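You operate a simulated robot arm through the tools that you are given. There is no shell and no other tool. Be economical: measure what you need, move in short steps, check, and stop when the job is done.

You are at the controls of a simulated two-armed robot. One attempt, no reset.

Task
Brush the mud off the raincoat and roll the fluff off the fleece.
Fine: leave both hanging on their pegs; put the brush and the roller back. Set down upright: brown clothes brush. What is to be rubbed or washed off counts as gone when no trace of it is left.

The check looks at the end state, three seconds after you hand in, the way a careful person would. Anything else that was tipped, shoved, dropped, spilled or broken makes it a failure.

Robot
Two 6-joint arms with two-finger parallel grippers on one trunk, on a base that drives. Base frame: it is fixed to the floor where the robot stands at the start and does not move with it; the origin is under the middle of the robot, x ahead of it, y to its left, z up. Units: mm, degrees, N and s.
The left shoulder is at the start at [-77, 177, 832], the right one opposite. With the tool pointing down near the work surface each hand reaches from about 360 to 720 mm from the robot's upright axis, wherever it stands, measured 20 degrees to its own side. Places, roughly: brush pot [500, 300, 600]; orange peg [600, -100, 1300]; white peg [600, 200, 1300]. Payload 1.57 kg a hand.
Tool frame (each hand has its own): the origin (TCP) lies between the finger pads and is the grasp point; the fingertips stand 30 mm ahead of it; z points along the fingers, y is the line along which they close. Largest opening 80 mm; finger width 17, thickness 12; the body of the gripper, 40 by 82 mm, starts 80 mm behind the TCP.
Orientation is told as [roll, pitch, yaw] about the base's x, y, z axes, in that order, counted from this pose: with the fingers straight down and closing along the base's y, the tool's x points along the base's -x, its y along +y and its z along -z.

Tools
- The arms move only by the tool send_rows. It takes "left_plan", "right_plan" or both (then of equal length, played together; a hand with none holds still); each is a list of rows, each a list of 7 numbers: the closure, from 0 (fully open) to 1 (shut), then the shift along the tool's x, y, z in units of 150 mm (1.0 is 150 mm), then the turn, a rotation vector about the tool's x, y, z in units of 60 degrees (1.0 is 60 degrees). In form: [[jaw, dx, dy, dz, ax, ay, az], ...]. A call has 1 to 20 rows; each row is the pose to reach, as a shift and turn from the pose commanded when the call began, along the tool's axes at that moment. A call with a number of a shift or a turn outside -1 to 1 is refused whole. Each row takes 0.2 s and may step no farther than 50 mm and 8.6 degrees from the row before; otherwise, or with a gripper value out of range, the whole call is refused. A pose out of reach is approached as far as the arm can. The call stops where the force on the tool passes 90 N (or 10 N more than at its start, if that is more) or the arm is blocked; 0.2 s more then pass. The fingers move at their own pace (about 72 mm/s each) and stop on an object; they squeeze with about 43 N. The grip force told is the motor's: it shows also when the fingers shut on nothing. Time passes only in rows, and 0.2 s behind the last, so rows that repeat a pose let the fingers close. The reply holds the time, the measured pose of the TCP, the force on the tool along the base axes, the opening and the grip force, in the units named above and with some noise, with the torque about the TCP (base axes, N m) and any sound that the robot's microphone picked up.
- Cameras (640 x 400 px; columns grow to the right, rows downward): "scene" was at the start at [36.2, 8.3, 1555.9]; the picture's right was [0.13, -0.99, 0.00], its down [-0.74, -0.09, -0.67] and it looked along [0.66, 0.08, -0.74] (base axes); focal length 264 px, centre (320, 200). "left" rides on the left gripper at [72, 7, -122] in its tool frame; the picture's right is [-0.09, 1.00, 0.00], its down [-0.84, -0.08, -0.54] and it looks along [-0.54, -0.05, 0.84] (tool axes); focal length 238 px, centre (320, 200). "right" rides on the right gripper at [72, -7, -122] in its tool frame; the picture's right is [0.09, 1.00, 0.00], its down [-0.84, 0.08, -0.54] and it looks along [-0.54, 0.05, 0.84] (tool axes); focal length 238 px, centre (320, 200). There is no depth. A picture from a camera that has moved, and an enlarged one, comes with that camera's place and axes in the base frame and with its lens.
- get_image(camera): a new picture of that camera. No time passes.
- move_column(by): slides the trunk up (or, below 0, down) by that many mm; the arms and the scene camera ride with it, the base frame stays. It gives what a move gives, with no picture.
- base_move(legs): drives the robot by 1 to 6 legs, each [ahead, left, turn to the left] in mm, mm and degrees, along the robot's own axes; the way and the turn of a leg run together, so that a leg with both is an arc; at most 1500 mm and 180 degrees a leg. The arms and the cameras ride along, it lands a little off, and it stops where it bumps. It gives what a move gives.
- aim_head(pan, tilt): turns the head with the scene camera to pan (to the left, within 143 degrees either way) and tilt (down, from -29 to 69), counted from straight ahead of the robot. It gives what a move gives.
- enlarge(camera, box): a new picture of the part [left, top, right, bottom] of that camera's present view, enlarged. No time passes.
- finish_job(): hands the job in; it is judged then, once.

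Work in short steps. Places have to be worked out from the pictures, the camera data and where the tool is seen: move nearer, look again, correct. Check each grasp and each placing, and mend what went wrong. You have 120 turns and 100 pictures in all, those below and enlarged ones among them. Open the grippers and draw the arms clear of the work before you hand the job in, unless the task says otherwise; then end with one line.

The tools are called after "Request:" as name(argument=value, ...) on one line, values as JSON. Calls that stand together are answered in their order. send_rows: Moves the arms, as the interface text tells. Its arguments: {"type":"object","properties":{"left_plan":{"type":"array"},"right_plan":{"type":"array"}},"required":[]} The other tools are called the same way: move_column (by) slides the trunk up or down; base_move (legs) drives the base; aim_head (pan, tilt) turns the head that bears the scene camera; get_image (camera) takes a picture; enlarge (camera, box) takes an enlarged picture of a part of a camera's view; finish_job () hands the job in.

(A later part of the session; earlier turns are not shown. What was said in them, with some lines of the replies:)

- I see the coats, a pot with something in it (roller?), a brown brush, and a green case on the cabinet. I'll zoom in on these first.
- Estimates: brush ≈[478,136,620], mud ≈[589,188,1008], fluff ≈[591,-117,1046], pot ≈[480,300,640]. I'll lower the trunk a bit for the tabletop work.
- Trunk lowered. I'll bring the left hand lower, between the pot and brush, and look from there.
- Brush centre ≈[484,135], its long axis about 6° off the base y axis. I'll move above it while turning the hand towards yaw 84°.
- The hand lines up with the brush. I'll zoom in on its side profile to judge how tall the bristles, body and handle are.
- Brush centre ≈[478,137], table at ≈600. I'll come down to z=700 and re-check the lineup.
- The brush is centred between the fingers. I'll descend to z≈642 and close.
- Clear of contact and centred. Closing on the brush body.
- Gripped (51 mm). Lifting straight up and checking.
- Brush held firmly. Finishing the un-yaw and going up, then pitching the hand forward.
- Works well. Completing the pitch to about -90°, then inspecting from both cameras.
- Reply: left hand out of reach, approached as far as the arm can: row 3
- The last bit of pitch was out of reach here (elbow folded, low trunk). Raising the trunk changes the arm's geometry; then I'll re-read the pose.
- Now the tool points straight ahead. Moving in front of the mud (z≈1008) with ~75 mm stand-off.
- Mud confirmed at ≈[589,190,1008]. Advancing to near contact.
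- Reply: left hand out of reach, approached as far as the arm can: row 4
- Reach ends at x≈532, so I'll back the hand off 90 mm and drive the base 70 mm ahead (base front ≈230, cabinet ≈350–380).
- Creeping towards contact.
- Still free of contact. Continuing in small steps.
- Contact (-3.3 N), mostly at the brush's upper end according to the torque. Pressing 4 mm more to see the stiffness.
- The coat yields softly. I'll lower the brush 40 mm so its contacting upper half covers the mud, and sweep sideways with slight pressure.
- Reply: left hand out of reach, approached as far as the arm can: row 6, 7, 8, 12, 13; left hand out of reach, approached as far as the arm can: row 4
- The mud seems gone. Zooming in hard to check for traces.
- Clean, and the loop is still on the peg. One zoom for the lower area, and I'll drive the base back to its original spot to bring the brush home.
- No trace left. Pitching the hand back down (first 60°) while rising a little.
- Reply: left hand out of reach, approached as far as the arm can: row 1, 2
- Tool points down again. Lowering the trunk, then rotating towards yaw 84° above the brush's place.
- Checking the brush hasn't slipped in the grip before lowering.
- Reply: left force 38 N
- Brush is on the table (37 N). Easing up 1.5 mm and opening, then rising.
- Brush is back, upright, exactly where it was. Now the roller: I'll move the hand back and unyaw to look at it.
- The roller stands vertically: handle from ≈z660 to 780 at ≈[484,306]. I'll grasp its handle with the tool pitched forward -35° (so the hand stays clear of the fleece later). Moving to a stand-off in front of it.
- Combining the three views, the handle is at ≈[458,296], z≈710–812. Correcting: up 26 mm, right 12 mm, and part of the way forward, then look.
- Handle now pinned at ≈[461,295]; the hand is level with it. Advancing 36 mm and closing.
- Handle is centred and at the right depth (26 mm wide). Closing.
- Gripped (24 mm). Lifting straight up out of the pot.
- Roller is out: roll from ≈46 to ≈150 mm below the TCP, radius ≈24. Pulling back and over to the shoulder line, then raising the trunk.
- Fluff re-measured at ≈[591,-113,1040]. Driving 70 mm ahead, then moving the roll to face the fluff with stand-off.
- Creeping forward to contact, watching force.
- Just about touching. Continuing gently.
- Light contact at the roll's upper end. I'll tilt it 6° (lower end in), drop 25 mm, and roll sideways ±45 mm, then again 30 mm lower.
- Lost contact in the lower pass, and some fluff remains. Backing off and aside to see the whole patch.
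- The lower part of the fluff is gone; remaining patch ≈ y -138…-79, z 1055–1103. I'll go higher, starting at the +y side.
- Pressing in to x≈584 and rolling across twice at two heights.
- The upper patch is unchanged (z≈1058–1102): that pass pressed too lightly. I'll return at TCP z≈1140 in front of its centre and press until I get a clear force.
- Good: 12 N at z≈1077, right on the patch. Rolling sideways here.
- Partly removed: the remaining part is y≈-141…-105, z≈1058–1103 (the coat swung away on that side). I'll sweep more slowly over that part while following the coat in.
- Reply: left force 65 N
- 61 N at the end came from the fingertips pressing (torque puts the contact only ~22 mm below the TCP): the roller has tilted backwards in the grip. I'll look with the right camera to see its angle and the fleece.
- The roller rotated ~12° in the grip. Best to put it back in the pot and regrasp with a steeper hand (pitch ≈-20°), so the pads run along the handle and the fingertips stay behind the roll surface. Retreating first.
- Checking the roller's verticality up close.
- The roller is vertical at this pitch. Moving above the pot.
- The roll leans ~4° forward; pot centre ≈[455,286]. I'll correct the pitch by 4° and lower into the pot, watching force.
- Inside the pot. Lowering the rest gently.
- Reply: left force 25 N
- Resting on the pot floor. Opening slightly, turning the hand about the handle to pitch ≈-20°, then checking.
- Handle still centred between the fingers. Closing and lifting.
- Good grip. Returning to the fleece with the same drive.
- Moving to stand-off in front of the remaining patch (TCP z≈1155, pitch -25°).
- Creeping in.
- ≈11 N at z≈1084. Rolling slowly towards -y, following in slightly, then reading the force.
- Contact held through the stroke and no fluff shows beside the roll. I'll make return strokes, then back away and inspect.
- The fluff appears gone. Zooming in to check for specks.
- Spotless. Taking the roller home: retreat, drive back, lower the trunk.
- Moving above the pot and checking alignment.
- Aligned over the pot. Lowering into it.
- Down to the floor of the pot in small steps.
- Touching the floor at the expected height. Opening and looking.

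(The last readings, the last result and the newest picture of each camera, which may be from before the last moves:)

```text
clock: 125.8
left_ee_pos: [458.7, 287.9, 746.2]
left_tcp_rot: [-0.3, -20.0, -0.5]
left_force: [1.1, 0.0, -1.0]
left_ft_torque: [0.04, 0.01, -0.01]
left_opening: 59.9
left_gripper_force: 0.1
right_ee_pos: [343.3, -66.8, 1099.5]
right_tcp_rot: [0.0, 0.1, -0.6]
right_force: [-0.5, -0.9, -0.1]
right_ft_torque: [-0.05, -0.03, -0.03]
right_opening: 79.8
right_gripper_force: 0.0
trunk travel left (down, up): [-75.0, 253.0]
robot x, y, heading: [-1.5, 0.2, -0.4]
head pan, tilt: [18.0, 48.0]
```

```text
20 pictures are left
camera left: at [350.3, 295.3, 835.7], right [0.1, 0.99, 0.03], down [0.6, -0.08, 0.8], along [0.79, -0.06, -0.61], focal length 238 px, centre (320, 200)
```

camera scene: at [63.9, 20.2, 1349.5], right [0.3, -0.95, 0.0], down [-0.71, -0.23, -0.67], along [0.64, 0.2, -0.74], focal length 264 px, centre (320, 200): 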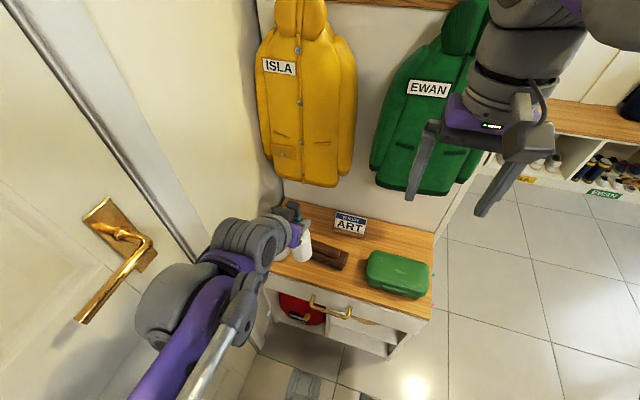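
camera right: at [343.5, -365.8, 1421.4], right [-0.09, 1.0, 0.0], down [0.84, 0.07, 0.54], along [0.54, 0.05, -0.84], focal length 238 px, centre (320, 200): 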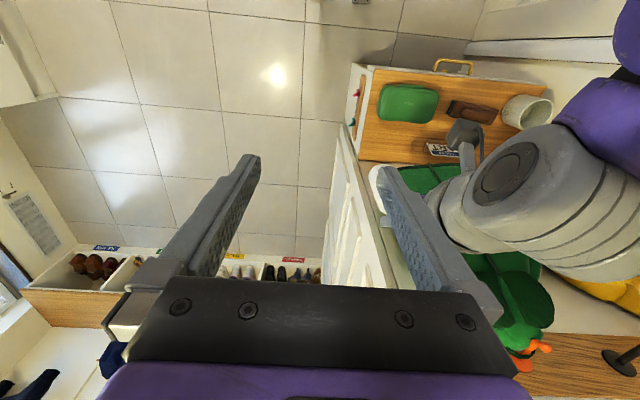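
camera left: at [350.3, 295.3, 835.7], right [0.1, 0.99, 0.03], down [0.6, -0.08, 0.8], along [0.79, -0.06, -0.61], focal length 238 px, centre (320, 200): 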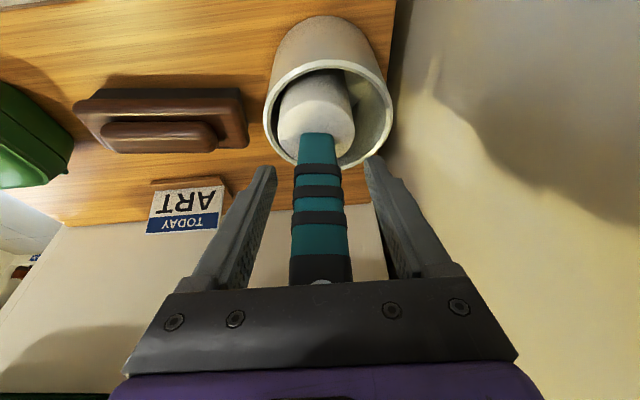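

Roller stands in the pot. Withdrawing straight back, then up.

Request:
send_rows(left_plan=[[0.25, 0.11, 0, -0.04, 0, 0, 0], [0.25, 0.25, 0, -0.091, 0, 0, 0], [0.25, 0.45, 0, -0.164, 0, 0, 0], [0.25, 0.6, 0, -0.25, 0, 0, 0]])

Request:
send_rows(left_plan=[[0, -0.1, -0.1, -0.25, 0, 0.11, 0], [0, -0.2, -0.2, -0.5, 0, 0.22, 0], [0, -0.25, -0.3, -0.75, 0, 0.333, 0], [0, -0.3, -0.4, -0.98, 0, 0.333, 0]])

Request:
move_column(by=200)

Request:
get_image(camera="scene")

Request:
get_image(camera="left")

```text
clock: 126.8
left_ee_pos: [360.4, 289.8, 750.3]
left_tcp_rot: [-0.3, -20.0, -0.6]
left_force: [0.0, 0.2, 0.3]
left_ft_torque: [-0.02, -0.04, 0.01]
left_opening: 60.2
left_gripper_force: 0.0
right_ee_pos: [342.1, -66.3, 1099.4]
right_tcp_rot: [0.1, -0.1, -0.7]
right_force: [-0.7, 0.4, 0.2]
right_ft_torque: [0.01, -0.03, -0.02]
right_opening: 79.9
right_gripper_force: 0.1
trunk travel left (down, up): [-75.0, 253.0]
robot x, y, heading: [1.1, 1.0, -0.5]
head pan, tilt: [18.0, 48.0]
```

```text
clock: 127.8
left_ee_pos: [352.7, 229.7, 905.3]
left_tcp_rot: [-0.2, 0.1, -0.5]
left_force: [0.5, -0.2, 0.0]
left_ft_torque: [0.0, -0.01, -0.02]
left_opening: 79.9
left_gripper_force: 0.1
right_ee_pos: [342.3, -66.7, 1101.0]
right_tcp_rot: [0.1, -0.1, -0.6]
right_force: [0.1, -0.1, 0.6]
right_ft_torque: [-0.04, 0.01, 0.0]
right_opening: 80.0
right_gripper_force: 0.1
trunk travel left (down, up): [-75.0, 253.0]
robot x, y, heading: [-3.0, 1.1, -0.3]
head pan, tilt: [18.0, 48.0]
```

```text
clock: 130.0
left_ee_pos: [352.0, 230.8, 1104.7]
left_tcp_rot: [-0.2, 0.0, -0.6]
left_force: [0.3, 0.2, 0.1]
left_ft_torque: [0.03, -0.01, -0.02]
left_opening: 80.2
left_gripper_force: 0.1
right_ee_pos: [342.4, -66.8, 1299.3]
right_tcp_rot: [0.0, -0.1, -0.6]
right_force: [0.1, 0.2, 1.1]
right_ft_torque: [0.0, -0.01, 0.02]
right_opening: 80.0
right_gripper_force: 0.0
trunk travel left (down, up): [-275.0, 53.0]
robot x, y, heading: [-1.3, 0.1, -0.5]
head pan, tilt: [18.0, 48.0]
```

```text
19 pictures are left
camera scene: at [32.1, 22.8, 1555.9], right [0.3, -0.95, 0.0], down [-0.71, -0.22, -0.67], along [0.64, 0.2, -0.74], focal length 264 px, centre (320, 200)
```

scene: 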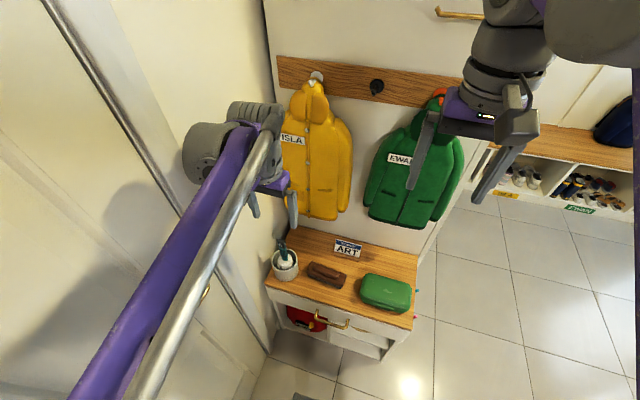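

```text
18 pictures are left
camera left: at [281.1, 237.6, 1226.1], right [0.1, 0.99, 0.0], down [0.84, -0.08, 0.54], along [0.54, -0.06, -0.84], focal length 238 px, centre (320, 200)
```

left: 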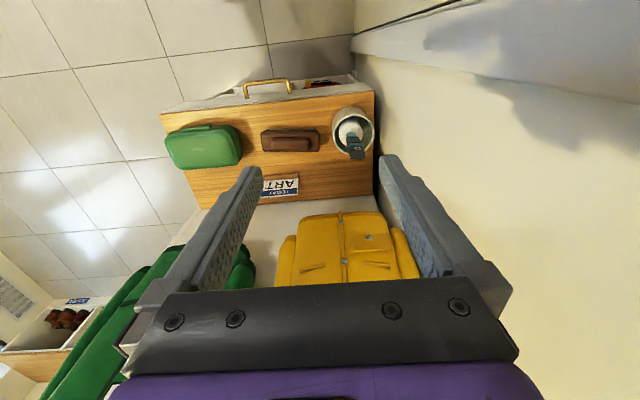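

Final close-ups of the cabinet top and both coats.

Request:
enlarge(camera="scene", box=[260, 225, 420, 325])

Request:
enlarge(camera="scene", box=[360, 80, 470, 230])

Request:
enlarge(camera="scene", box=[270, 65, 370, 225])

```text
4.00 times, centred on (340, 275) of scene
camera zoom: at [32.1, 22.8, 1555.9], right [0.3, -0.95, 0.0], down [-0.71, -0.22, -0.67], along [0.64, 0.2, -0.74], focal length 1058 px, centre (240, -100)
```

zoom: 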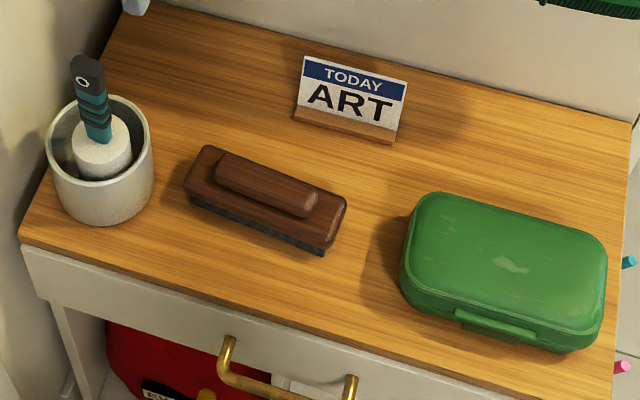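

```text
2.67 times, centred on (415, 155) of scene
camera zoom: at [32.1, 22.8, 1555.9], right [0.3, -0.95, 0.0], down [-0.71, -0.22, -0.67], along [0.64, 0.2, -0.74], focal length 705 px, centre (67, 320)
```

zoom: 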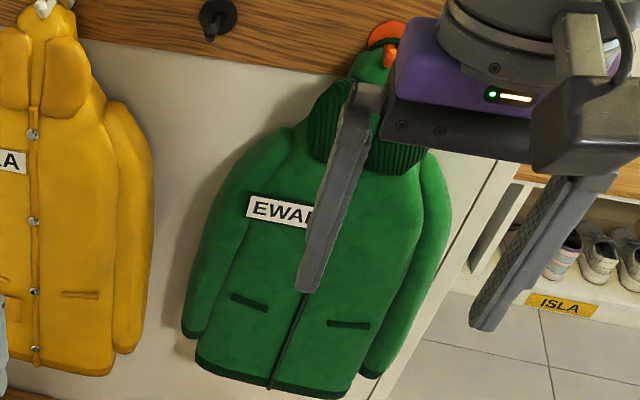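

```text
2.50 times, centred on (320, 145) of scene
camera zoom: at [32.1, 22.8, 1555.9], right [0.3, -0.95, 0.0], down [-0.71, -0.22, -0.67], along [0.64, 0.2, -0.74], focal length 661 px, centre (320, 338)
```

zoom: 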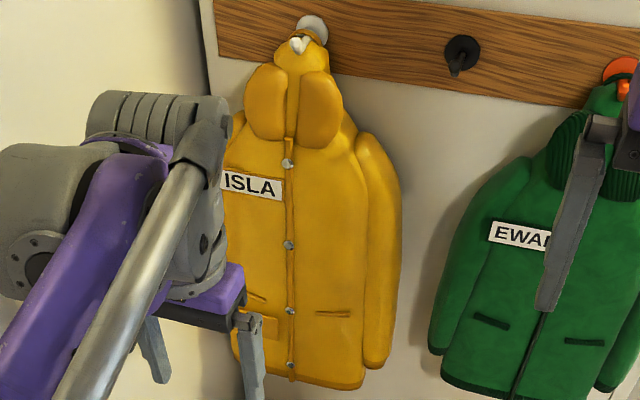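

Brush is upright in its place, the roller is in its pot, and both coats are clean on their pegs; the grippers are open and clear. Handing in.

Request:
finish_job()

```text
The job is handed in.
```

I brushed the mud off the raincoat and rolled the fluff off the fleece; close-up pictures show no trace of either. Both coats still hang on their pegs, the brush stands upright where it was, and the roller is back in the pot.
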